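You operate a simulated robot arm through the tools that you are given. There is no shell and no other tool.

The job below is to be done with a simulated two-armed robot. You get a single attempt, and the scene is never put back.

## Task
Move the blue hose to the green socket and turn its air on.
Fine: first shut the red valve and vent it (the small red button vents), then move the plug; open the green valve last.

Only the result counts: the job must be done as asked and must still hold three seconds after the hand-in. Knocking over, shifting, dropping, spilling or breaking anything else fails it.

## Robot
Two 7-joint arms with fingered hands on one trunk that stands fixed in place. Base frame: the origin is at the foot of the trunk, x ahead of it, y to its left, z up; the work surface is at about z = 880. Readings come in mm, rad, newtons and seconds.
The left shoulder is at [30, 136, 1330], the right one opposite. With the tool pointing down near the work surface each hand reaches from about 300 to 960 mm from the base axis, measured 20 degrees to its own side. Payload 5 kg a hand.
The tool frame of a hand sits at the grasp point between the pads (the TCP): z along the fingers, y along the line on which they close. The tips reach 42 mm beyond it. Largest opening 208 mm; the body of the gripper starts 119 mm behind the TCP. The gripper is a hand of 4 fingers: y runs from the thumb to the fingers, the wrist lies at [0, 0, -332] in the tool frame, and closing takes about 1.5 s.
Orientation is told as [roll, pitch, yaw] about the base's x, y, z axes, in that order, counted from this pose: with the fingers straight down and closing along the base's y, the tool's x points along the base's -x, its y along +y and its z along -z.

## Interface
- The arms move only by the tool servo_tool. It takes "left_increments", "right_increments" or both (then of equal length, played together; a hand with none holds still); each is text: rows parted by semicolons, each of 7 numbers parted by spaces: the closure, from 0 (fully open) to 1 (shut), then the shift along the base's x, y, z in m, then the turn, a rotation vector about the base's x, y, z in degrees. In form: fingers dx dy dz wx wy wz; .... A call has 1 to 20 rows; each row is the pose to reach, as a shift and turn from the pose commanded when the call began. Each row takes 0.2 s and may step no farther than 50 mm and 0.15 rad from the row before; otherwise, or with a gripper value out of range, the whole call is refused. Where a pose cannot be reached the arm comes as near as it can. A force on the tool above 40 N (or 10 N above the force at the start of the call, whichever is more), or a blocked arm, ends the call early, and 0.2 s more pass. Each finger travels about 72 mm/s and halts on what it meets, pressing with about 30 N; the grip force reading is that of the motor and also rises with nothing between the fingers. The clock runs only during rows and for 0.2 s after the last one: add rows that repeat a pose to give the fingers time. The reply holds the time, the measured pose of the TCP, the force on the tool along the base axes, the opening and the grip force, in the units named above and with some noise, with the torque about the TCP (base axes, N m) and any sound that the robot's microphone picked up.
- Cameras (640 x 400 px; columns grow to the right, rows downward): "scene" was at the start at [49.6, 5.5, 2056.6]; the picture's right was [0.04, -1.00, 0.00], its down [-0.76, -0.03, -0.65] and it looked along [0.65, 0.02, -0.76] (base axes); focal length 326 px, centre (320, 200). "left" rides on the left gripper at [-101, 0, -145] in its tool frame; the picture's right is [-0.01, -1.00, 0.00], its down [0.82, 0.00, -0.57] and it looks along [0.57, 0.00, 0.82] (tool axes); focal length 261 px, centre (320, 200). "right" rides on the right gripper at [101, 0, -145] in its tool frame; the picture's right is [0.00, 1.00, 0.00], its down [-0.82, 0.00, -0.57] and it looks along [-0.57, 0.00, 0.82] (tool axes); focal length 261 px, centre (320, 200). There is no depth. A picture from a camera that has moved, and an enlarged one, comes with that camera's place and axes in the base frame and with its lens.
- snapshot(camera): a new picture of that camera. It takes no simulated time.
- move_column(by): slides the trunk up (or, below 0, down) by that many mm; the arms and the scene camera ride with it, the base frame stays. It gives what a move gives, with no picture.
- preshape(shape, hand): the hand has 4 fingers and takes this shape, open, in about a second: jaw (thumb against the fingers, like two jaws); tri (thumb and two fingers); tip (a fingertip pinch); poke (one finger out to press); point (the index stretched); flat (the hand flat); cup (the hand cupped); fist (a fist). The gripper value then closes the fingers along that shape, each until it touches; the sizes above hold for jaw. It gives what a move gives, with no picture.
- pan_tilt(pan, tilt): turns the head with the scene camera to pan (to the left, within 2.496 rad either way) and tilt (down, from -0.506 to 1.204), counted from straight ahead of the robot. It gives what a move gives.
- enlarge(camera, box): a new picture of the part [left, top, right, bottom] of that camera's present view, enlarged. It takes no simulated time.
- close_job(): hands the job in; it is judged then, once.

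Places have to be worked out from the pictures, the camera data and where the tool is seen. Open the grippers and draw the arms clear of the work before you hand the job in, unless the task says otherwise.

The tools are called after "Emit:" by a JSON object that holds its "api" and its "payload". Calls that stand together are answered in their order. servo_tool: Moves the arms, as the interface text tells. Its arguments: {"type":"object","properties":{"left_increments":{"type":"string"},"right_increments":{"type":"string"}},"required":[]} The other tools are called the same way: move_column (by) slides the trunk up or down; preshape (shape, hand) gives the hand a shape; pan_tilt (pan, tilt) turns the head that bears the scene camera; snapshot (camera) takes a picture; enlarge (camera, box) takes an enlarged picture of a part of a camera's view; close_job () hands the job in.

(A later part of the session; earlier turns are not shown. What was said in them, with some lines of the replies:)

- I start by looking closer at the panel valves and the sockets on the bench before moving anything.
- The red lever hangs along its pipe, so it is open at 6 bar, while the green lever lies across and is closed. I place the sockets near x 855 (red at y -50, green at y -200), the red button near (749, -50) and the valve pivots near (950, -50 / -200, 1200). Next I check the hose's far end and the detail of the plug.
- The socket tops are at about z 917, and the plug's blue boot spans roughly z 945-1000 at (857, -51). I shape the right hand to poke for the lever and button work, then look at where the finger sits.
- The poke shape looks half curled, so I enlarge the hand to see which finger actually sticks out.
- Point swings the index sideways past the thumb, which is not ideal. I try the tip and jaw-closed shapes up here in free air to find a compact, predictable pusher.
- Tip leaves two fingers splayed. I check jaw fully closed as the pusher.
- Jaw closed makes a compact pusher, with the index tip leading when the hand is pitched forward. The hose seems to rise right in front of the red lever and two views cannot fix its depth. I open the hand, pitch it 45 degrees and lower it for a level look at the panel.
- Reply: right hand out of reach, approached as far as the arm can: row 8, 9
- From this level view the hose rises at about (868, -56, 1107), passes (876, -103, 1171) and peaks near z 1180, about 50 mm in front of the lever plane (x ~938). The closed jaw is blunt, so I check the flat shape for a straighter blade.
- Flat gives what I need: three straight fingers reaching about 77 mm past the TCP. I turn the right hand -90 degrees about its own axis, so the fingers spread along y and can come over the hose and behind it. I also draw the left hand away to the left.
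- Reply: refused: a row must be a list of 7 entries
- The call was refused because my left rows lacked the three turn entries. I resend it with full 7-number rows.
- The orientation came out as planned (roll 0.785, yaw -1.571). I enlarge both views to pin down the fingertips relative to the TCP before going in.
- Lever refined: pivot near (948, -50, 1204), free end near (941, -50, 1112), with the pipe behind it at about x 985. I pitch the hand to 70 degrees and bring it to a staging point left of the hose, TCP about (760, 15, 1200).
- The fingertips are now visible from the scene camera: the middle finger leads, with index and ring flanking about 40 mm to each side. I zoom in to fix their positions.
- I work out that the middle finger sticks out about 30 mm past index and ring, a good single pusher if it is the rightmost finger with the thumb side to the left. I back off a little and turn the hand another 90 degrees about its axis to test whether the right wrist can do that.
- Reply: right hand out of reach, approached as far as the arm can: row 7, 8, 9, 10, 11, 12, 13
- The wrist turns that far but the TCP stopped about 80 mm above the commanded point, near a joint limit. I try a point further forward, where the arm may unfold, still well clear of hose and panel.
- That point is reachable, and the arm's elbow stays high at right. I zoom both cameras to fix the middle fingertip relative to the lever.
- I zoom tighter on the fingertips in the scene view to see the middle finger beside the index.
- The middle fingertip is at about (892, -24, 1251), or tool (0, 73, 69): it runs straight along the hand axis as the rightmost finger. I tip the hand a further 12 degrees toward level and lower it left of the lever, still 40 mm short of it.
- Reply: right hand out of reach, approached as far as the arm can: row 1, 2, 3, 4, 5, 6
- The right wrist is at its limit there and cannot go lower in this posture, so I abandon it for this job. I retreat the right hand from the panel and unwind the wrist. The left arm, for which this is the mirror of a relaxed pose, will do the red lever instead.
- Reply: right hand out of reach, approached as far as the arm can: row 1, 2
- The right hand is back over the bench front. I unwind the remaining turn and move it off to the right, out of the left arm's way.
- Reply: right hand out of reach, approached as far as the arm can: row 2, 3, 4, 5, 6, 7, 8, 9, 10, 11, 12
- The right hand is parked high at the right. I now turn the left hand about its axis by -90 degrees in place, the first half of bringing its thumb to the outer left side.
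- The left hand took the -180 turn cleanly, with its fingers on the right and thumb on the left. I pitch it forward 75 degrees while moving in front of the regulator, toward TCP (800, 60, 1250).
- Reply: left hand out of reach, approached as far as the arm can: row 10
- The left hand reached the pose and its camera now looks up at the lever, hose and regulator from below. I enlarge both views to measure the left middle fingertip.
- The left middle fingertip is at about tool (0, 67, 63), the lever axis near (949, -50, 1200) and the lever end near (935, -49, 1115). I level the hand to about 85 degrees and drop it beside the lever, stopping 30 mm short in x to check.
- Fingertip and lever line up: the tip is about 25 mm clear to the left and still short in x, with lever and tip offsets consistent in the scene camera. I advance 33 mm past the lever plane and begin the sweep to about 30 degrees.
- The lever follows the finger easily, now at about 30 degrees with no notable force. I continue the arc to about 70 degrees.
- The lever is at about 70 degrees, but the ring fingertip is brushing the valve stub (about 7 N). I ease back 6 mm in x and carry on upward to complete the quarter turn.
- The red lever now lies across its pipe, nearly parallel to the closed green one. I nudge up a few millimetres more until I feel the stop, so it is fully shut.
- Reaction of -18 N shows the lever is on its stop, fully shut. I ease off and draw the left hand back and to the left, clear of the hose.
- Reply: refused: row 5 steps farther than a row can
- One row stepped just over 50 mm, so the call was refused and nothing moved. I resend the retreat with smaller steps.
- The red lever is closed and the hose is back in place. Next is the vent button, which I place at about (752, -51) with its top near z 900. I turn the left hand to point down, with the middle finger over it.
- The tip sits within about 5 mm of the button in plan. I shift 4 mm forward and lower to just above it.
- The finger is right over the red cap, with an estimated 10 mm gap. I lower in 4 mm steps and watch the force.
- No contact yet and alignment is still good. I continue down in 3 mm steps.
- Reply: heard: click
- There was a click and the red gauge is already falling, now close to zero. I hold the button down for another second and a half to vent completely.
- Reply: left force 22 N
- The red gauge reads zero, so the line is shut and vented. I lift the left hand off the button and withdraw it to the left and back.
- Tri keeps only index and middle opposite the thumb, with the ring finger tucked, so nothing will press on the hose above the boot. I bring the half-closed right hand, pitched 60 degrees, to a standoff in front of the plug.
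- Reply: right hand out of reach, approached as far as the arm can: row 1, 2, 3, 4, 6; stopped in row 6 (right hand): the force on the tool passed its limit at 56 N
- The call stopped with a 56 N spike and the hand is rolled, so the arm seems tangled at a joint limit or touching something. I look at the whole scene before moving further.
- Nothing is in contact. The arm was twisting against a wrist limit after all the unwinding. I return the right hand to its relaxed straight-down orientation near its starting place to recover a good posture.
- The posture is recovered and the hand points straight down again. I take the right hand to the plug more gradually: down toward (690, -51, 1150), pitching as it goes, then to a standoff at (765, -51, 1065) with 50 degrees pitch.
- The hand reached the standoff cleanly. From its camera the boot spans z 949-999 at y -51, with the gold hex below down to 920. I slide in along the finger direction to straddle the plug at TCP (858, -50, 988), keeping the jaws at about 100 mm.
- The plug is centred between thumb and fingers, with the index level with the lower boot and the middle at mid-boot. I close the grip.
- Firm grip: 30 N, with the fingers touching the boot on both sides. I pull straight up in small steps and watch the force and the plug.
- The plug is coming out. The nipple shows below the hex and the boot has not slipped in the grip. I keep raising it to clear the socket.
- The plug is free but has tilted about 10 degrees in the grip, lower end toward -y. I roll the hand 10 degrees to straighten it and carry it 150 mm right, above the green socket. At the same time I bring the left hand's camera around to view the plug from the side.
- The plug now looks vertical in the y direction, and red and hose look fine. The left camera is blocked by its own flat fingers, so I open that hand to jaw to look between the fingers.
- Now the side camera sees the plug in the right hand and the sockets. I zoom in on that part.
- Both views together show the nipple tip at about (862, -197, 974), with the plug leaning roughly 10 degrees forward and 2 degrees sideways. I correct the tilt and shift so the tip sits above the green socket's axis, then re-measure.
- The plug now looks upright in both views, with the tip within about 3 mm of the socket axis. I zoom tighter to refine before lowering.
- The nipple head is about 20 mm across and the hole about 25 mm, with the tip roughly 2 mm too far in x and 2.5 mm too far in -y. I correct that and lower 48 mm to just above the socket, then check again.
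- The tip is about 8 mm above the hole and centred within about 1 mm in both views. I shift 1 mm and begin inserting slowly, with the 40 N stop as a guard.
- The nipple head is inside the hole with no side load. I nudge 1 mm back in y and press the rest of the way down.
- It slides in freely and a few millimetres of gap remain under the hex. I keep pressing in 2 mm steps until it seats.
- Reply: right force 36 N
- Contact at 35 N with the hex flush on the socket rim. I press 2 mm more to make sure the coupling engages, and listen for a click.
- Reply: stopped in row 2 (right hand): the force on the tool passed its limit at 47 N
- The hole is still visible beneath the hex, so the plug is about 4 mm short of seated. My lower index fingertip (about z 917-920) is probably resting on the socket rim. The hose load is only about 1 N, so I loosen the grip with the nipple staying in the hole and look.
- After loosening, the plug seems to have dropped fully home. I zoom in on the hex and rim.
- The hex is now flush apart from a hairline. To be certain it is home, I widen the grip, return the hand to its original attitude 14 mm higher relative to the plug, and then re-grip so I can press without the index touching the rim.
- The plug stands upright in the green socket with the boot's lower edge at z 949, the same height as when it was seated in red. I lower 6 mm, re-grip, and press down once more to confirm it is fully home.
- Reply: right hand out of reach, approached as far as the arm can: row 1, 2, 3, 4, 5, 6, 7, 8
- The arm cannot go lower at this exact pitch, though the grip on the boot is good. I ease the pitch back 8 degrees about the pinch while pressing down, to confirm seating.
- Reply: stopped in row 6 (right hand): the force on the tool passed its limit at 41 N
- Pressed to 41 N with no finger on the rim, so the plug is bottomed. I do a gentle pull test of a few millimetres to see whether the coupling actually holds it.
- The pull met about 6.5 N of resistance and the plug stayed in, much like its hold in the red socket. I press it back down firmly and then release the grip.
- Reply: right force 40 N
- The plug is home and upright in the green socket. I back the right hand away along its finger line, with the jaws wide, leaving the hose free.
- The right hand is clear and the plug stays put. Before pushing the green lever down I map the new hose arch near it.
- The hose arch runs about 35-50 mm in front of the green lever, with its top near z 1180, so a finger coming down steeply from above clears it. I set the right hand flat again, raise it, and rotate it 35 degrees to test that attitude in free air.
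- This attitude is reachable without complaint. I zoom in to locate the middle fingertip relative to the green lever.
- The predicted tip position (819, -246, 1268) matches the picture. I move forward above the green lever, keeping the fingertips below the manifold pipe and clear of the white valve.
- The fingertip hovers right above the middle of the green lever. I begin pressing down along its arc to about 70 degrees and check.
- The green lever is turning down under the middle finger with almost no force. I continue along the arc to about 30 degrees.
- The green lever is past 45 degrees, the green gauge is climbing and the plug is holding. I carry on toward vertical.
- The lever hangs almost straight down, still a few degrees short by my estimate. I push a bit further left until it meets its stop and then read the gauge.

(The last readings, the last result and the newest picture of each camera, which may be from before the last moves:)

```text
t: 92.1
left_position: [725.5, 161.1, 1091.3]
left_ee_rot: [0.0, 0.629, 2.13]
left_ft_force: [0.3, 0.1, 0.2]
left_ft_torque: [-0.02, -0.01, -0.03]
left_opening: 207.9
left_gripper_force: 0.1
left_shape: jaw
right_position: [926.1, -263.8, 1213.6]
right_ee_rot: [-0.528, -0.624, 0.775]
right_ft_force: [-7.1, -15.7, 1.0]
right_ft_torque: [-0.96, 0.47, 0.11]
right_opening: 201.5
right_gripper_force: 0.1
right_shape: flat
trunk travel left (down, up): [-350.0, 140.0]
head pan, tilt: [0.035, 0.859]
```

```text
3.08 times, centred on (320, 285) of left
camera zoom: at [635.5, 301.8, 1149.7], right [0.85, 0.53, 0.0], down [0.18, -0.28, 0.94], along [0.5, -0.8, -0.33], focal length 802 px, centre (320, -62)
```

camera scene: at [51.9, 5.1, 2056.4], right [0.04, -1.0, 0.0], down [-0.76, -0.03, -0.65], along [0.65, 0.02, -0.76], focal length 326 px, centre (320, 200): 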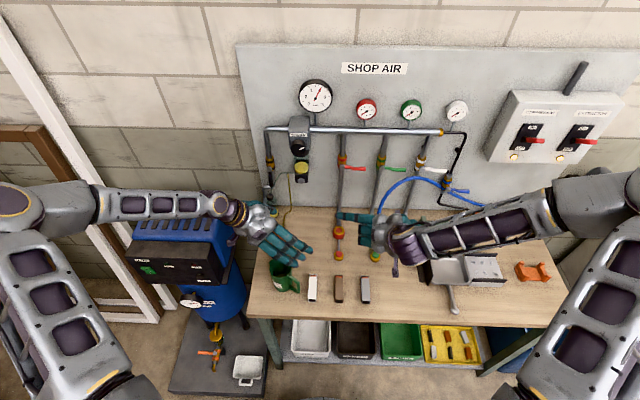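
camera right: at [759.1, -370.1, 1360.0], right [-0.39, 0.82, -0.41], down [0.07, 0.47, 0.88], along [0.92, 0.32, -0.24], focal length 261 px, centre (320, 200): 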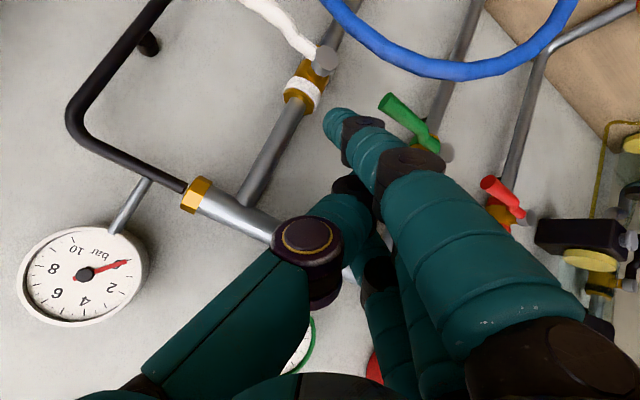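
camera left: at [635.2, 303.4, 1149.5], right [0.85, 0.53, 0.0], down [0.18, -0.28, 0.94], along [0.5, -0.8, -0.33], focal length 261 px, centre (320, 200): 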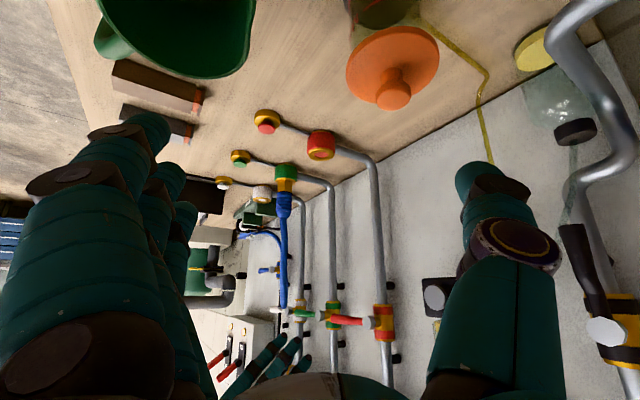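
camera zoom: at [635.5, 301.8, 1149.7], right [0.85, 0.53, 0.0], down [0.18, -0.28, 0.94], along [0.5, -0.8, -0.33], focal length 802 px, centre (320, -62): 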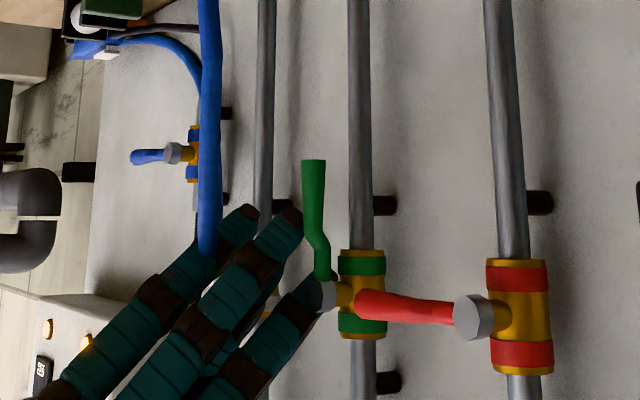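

The green gauge reads 6 bar and the finger meets a firm 16 N stop. I withdraw the right hand up and back the way it came to inspect the result.

Emit:
{"api": "servo_tool", "payload": {"right_increments": "0 0 -0.012 0 0 0 0; 0 -0.02 -0.016 0.025 0 0 0; 0 -0.045 -0.018 0.055 0 0 0; 0 -0.075 -0.018 0.085 0 0 0; 0 -0.11 -0.018 0.11 0 0 0; 0 -0.145 -0.018 0.13 0 0 0; 0 -0.18 -0.018 0.15 0 0 0; 0 -0.18 -0.018 0.15 0 0 0"}}

Emit:
{"api": "enlarge", "payload": {"camera": "scene", "box": [320, 90, 460, 260]}}

Emit:
{"api": "enlarge", "payload": {"camera": "left", "box": [240, 150, 400, 350]}}

Emit:
{"api": "snapshot", "payload": {"camera": "right"}}

```text
t: 93.9
left_position: [726.5, 162.0, 1090.3]
left_ee_rot: [0.001, 0.63, 2.132]
left_ft_force: [0.1, -1.7, -0.4]
left_ft_torque: [-0.01, 0.08, -0.05]
left_opening: 208.0
left_gripper_force: 0.0
left_shape: jaw
right_position: [745.5, -278.8, 1361.9]
right_ee_rot: [-0.525, -0.625, 0.779]
right_ft_force: [1.4, -0.6, -0.8]
right_ft_torque: [0.05, 0.06, 0.01]
right_opening: 201.7
right_gripper_force: 0.0
right_shape: flat
trunk travel left (down, up): [-350.0, 140.0]
head pan, tilt: [0.035, 0.859]
```

```text
2.35 times, centred on (390, 175) of scene
camera zoom: at [52.4, 4.9, 2056.4], right [0.04, -1.0, 0.0], down [-0.76, -0.03, -0.65], along [0.65, 0.02, -0.76], focal length 767 px, centre (155, 259)
```

zoom: 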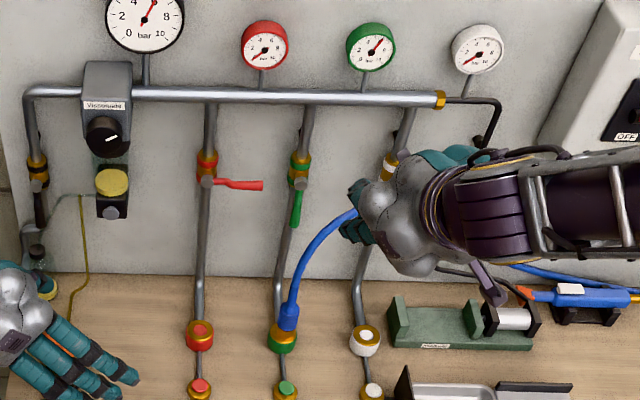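

```text
2.00 times, centred on (320, 250) of left
camera zoom: at [637.6, 302.9, 1148.1], right [0.85, 0.53, 0.0], down [0.18, -0.28, 0.94], along [0.5, -0.8, -0.33], focal length 521 px, centre (320, 100)
```

zoom: 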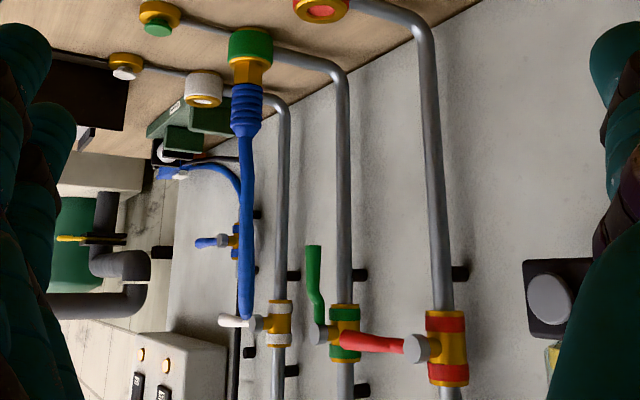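

```text
taken
camera right: at [583.8, -337.0, 1406.6], right [-0.4, 0.82, -0.4], down [0.07, 0.47, 0.88], along [0.92, 0.32, -0.24], focal length 261 px, centre (320, 200)
```

right: 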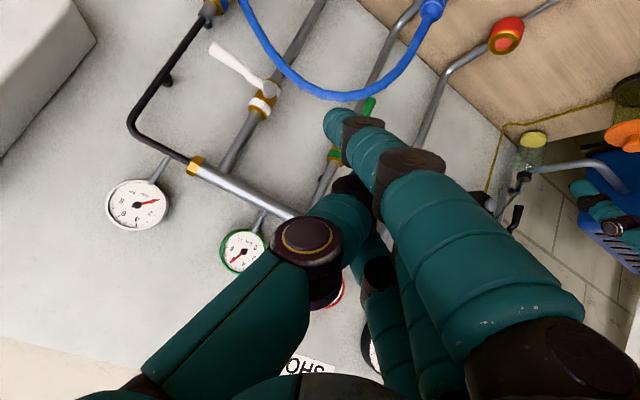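

Green lever down, red lever across, plug in green, and the green gauge at 6 bar. I unwind the right hand's turn while backing away from the panel.

Emit:
{"api": "servo_tool", "payload": {"right_increments": "0 -0.015 -0.006 0.006 3.4 0.3 -3.66; 0 -0.03 -0.012 0.012 6.8 0.6 -7.3; 0 -0.045 -0.018 0.018 10.2 0.9 -11; 0 -0.06 -0.024 0.024 13.6 1.2 -14.6; 0 -0.075 -0.03 0.03 17 1.5 -18.3; 0 -0.09 -0.036 0.036 20.4 1.8 -21.9; 0 -0.105 -0.042 0.042 23.9 2 -25.6; 0 -0.105 -0.042 0.042 23.9 2 -25.6"}}

Emit:
{"api": "servo_tool", "payload": {"right_increments": "0 0 0 0.005 0 7 0; 0 0 0 0.01 0 14 0; 0 0 0 0.015 0 21 0; 0 0 0 0.02 0 28 0; 0 0 0 0.025 0 35 0; 0 0 0 0.03 0 43 0; 0 0 0 0.03 0 43 0"}}

Emit:
{"api": "preshape", "payload": {"shape": "jaw", "hand": "right"}}

Emit:
{"api": "snapshot", "payload": {"camera": "right"}}

Emit:
{"api": "snapshot", "payload": {"camera": "scene"}}

```text
t: 95.7
left_position: [725.3, 161.9, 1091.1]
left_ee_rot: [0.002, 0.629, 2.131]
left_ft_force: [0.5, 0.4, -0.1]
left_ft_torque: [0.0, 0.04, -0.03]
left_opening: 208.2
left_gripper_force: 0.0
left_shape: jaw
right_position: [641.4, -318.3, 1406.5]
right_ee_rot: [-0.011, -0.749, -0.009]
right_ft_force: [0.0, 0.4, -0.1]
right_ft_torque: [0.0, 0.02, 0.06]
right_opening: 201.9
right_gripper_force: 0.0
right_shape: flat
trunk travel left (down, up): [-350.0, 140.0]
head pan, tilt: [0.035, 0.859]
```

```text
t: 97.3
left_position: [723.8, 163.0, 1093.3]
left_ee_rot: [-0.001, 0.627, 2.133]
left_ft_force: [-0.5, 0.2, 1.3]
left_ft_torque: [0.02, -0.02, 0.11]
left_opening: 208.1
left_gripper_force: 0.1
left_shape: jaw
right_position: [639.8, -319.7, 1437.6]
right_ee_rot: [-0.014, -0.003, -0.005]
right_ft_force: [-0.8, 0.4, 1.0]
right_ft_torque: [0.04, -0.13, 0.03]
right_opening: 201.8
right_gripper_force: 0.0
right_shape: flat
right hand out of reach, approached as far as the arm can: row 1
trunk travel left (down, up): [-350.0, 140.0]
head pan, tilt: [0.035, 0.859]
```

```text
t: 98.2
left_position: [725.3, 161.5, 1091.1]
left_ee_rot: [0.003, 0.628, 2.132]
left_ft_force: [0.6, -0.5, -0.2]
left_ft_torque: [-0.01, 0.0, 0.0]
left_opening: 208.0
left_gripper_force: 0.1
left_shape: jaw
right_position: [642.2, -319.4, 1436.1]
right_ee_rot: [-0.019, -0.003, -0.004]
right_ft_force: [0.2, -0.7, 1.0]
right_ft_torque: [0.01, 0.0, -0.02]
right_opening: 208.1
right_gripper_force: 0.0
right_shape: jaw
trunk travel left (down, up): [-350.0, 140.0]
head pan, tilt: [0.035, 0.859]
```

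```text
taken
camera right: at [539.5, -316.9, 1582.5], right [0.01, 1.0, -0.02], down [0.82, 0.0, 0.57], along [0.57, -0.02, -0.82], focal length 261 px, centre (320, 200)
```

right: 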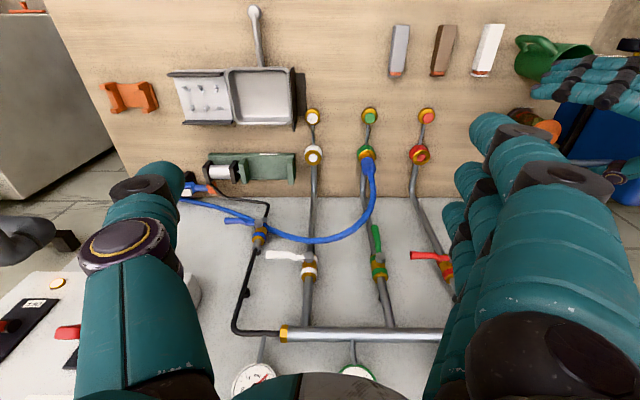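

```text
taken
camera scene: at [49.9, 5.6, 2056.6], right [0.04, -1.0, 0.0], down [-0.76, -0.03, -0.65], along [0.65, 0.02, -0.76], focal length 326 px, centre (320, 200)
```

scene: 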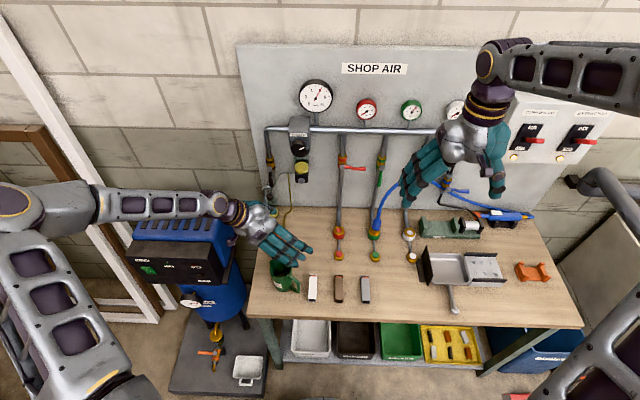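

The right hand is back at its rest place with the gripper open. I zoom in to check the levers, the plug seat and the gauges once more.

Emit:
{"api": "enlarge", "payload": {"camera": "right", "box": [300, 100, 470, 310]}}

Emit:
{"api": "enlarge", "payload": {"camera": "scene", "box": [320, 90, 420, 270]}}

Emit:
{"api": "enlarge", "payload": {"camera": "left", "box": [255, 140, 365, 350]}}

Emit:
{"api": "enlarge", "payload": {"camera": "scene", "box": [410, 180, 550, 260]}}

```text
1.90 times, centred on (385, 205) of right
camera zoom: at [539.5, -316.9, 1582.5], right [0.01, 1.0, -0.02], down [0.82, 0.0, 0.57], along [0.57, -0.02, -0.82], focal length 496 px, centre (196, 190)
```

zoom: 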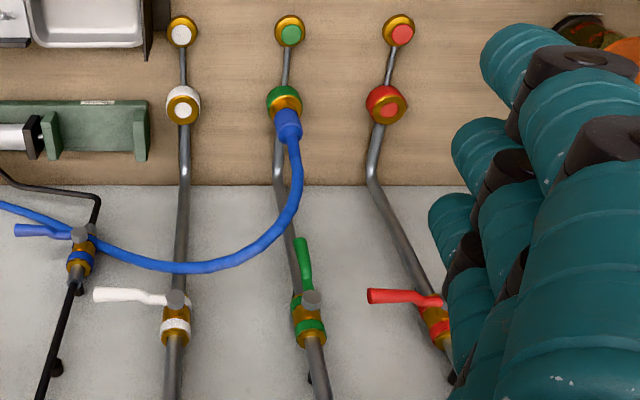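

```text
2.22 times, centred on (370, 180) of scene
camera zoom: at [49.9, 5.6, 2056.6], right [0.04, -1.0, 0.0], down [-0.76, -0.03, -0.65], along [0.65, 0.02, -0.76], focal length 725 px, centre (209, 244)
```

zoom: 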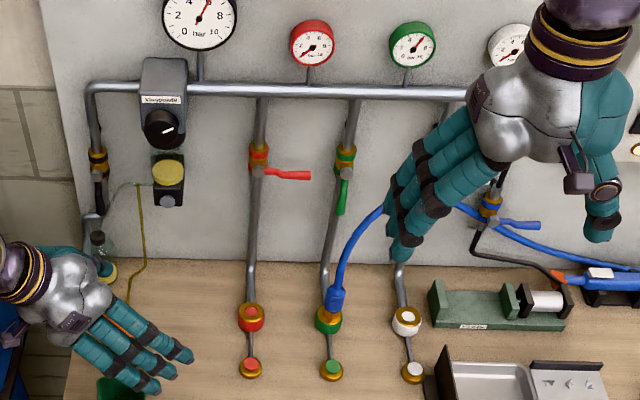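

```text
1.90 times, centred on (310, 245) of left
camera zoom: at [636.2, 303.5, 1148.9], right [0.85, 0.53, 0.0], down [0.18, -0.28, 0.94], along [0.5, -0.8, -0.33], focal length 496 px, centre (339, 114)
```

zoom: 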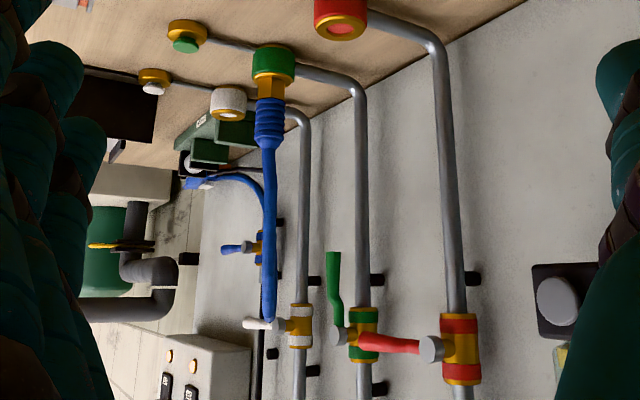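

```text
4.57 times, centred on (480, 220) of scene
camera zoom: at [49.9, 5.6, 2056.6], right [0.04, -1.0, 0.0], down [-0.76, -0.03, -0.65], along [0.65, 0.02, -0.76], focal length 1491 px, centre (-411, 109)
```

zoom: 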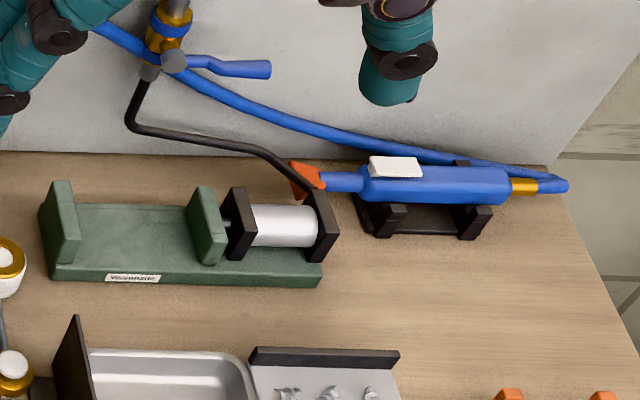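

Both levers sit as they should, the gun is undisturbed in its cradle and the gauges show red 0 and green 6. I raise the left arm straight up and then back to the left, clear of the bench.

Emit:
{"api": "servo_tool", "payload": {"left_increments": "0 0 0 0.04 0 0 0; 0 0 0 0.085 0 0 0; 0 0 0 0.13 0 0 0; 0 -0.01 0.01 0.17 0 0 0; 0 -0.025 0.03 0.205 0 0 0; 0 -0.045 0.055 0.235 0 0 0; 0 -0.065 0.085 0.26 0 0 0; 0 -0.085 0.115 0.285 0 0 0; 0 -0.1 0.145 0.31 0 0 0; 0 -0.1 0.145 0.31 0 0 0"}}

Emit:
{"api": "snapshot", "payload": {"camera": "scene"}}

Emit:
{"api": "enlarge", "payload": {"camera": "scene", "box": [240, 60, 440, 310]}}

```text
t: 100.4
left_position: [626.8, 305.8, 1401.1]
left_ee_rot: [0.003, 0.628, 2.131]
left_ft_force: [0.0, -1.4, -0.4]
left_ft_torque: [0.04, 0.04, -0.03]
left_opening: 207.9
left_gripper_force: 0.0
left_shape: jaw
right_position: [642.0, -320.2, 1435.5]
right_ee_rot: [-0.016, -0.001, -0.005]
right_ft_force: [0.3, 0.2, 0.1]
right_ft_torque: [0.0, 0.04, 0.0]
right_opening: 208.0
right_gripper_force: 0.0
right_shape: jaw
trunk travel left (down, up): [-350.0, 140.0]
head pan, tilt: [0.035, 0.859]
```

```text
taken
camera scene: at [51.1, 4.8, 2056.5], right [0.04, -1.0, 0.0], down [-0.76, -0.03, -0.65], along [0.65, 0.02, -0.76], focal length 326 px, centre (320, 200)
```

scene: 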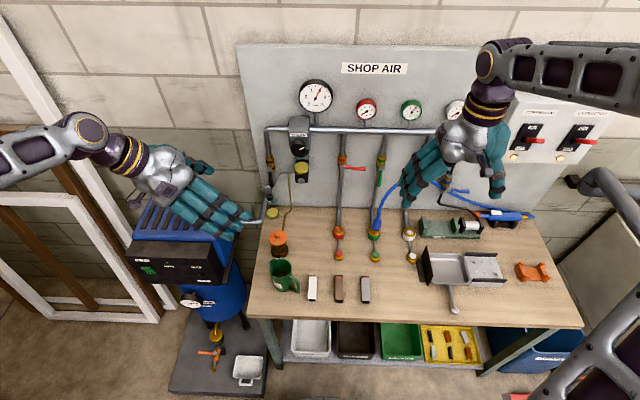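

```text
1.60 times, centred on (340, 185) of scene
camera zoom: at [51.1, 4.8, 2056.5], right [0.04, -1.0, 0.0], down [-0.76, -0.03, -0.65], along [0.65, 0.02, -0.76], focal length 522 px, centre (288, 224)
```

zoom: 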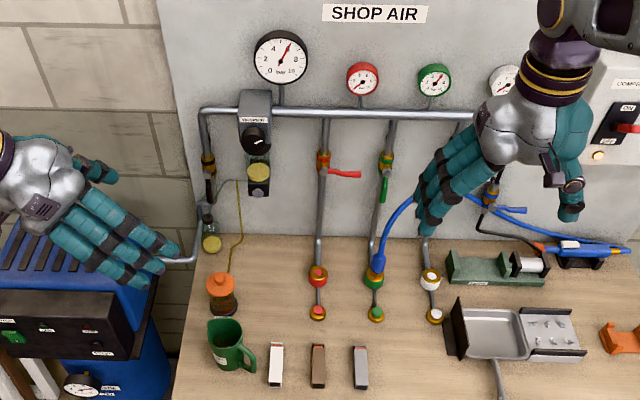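

Both arms are clear and open, and all the other items stand where they were. I take one last close look at the gauges and plug before handing in.

Emit:
{"api": "enlarge", "payload": {"camera": "scene", "box": [290, 70, 450, 130]}}

Emit:
{"api": "enlarge", "payload": {"camera": "right", "box": [330, 120, 410, 290]}}

```text
4.00 times, centred on (370, 100) of scene
camera zoom: at [51.1, 4.8, 2056.5], right [0.04, -1.0, 0.0], down [-0.76, -0.03, -0.65], along [0.65, 0.02, -0.76], focal length 1304 px, centre (120, 600)
```

zoom: 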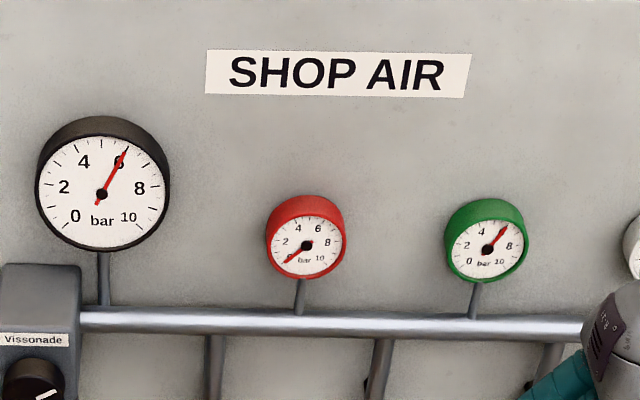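

```text
2.35 times, centred on (370, 205) of right
camera zoom: at [540.5, -317.4, 1582.0], right [0.01, 1.0, -0.02], down [0.82, 0.0, 0.57], along [0.57, -0.02, -0.82], focal length 613 px, centre (202, 188)
```

zoom: 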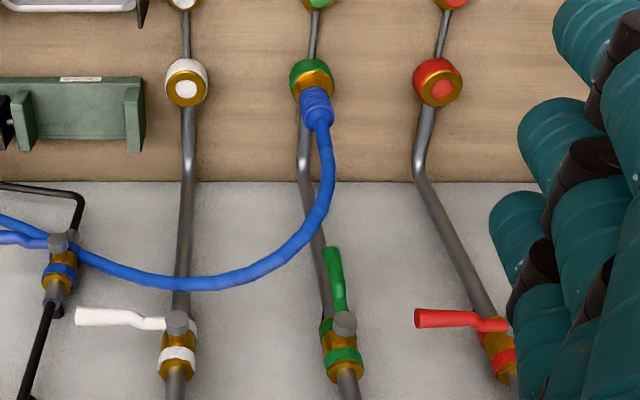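

Green holds 6 bar, red is at 0, the plug sits firmly in the green socket, and both hands are open and clear. I hand the job in.

Emit:
{"api": "close_job", "payload": {}}

```text
The job is handed in.
```

The blue hose is now on the green socket with its air on. At the last look before hand-in, the green gauge held 6 bar and the red gauge read 0.

1. **Red valve:** I turned the red lever fully across to its stop.
2. **Vent:** I held the red button until the red gauge fell to zero.
3. **Plug:** I pulled the plug from red and seated it in green. The first try stopped about 4 mm short, probably because a fingertip caught the socket rim. I loosened the grip, it dropped home, and I pressed it down again with about 40 N. A gentle pull test met about 6.5 N of resistance and the plug stayed in. I heard no click as it seated.
4. **Green valve:** I opened the green lever last, down to its stop.

The hose may have been brushed lightly during the lever work, but it settled back. Nothing else on the bench looked shifted, including the air gun in its cradle. Both hands were open and drawn clear when I handed in.
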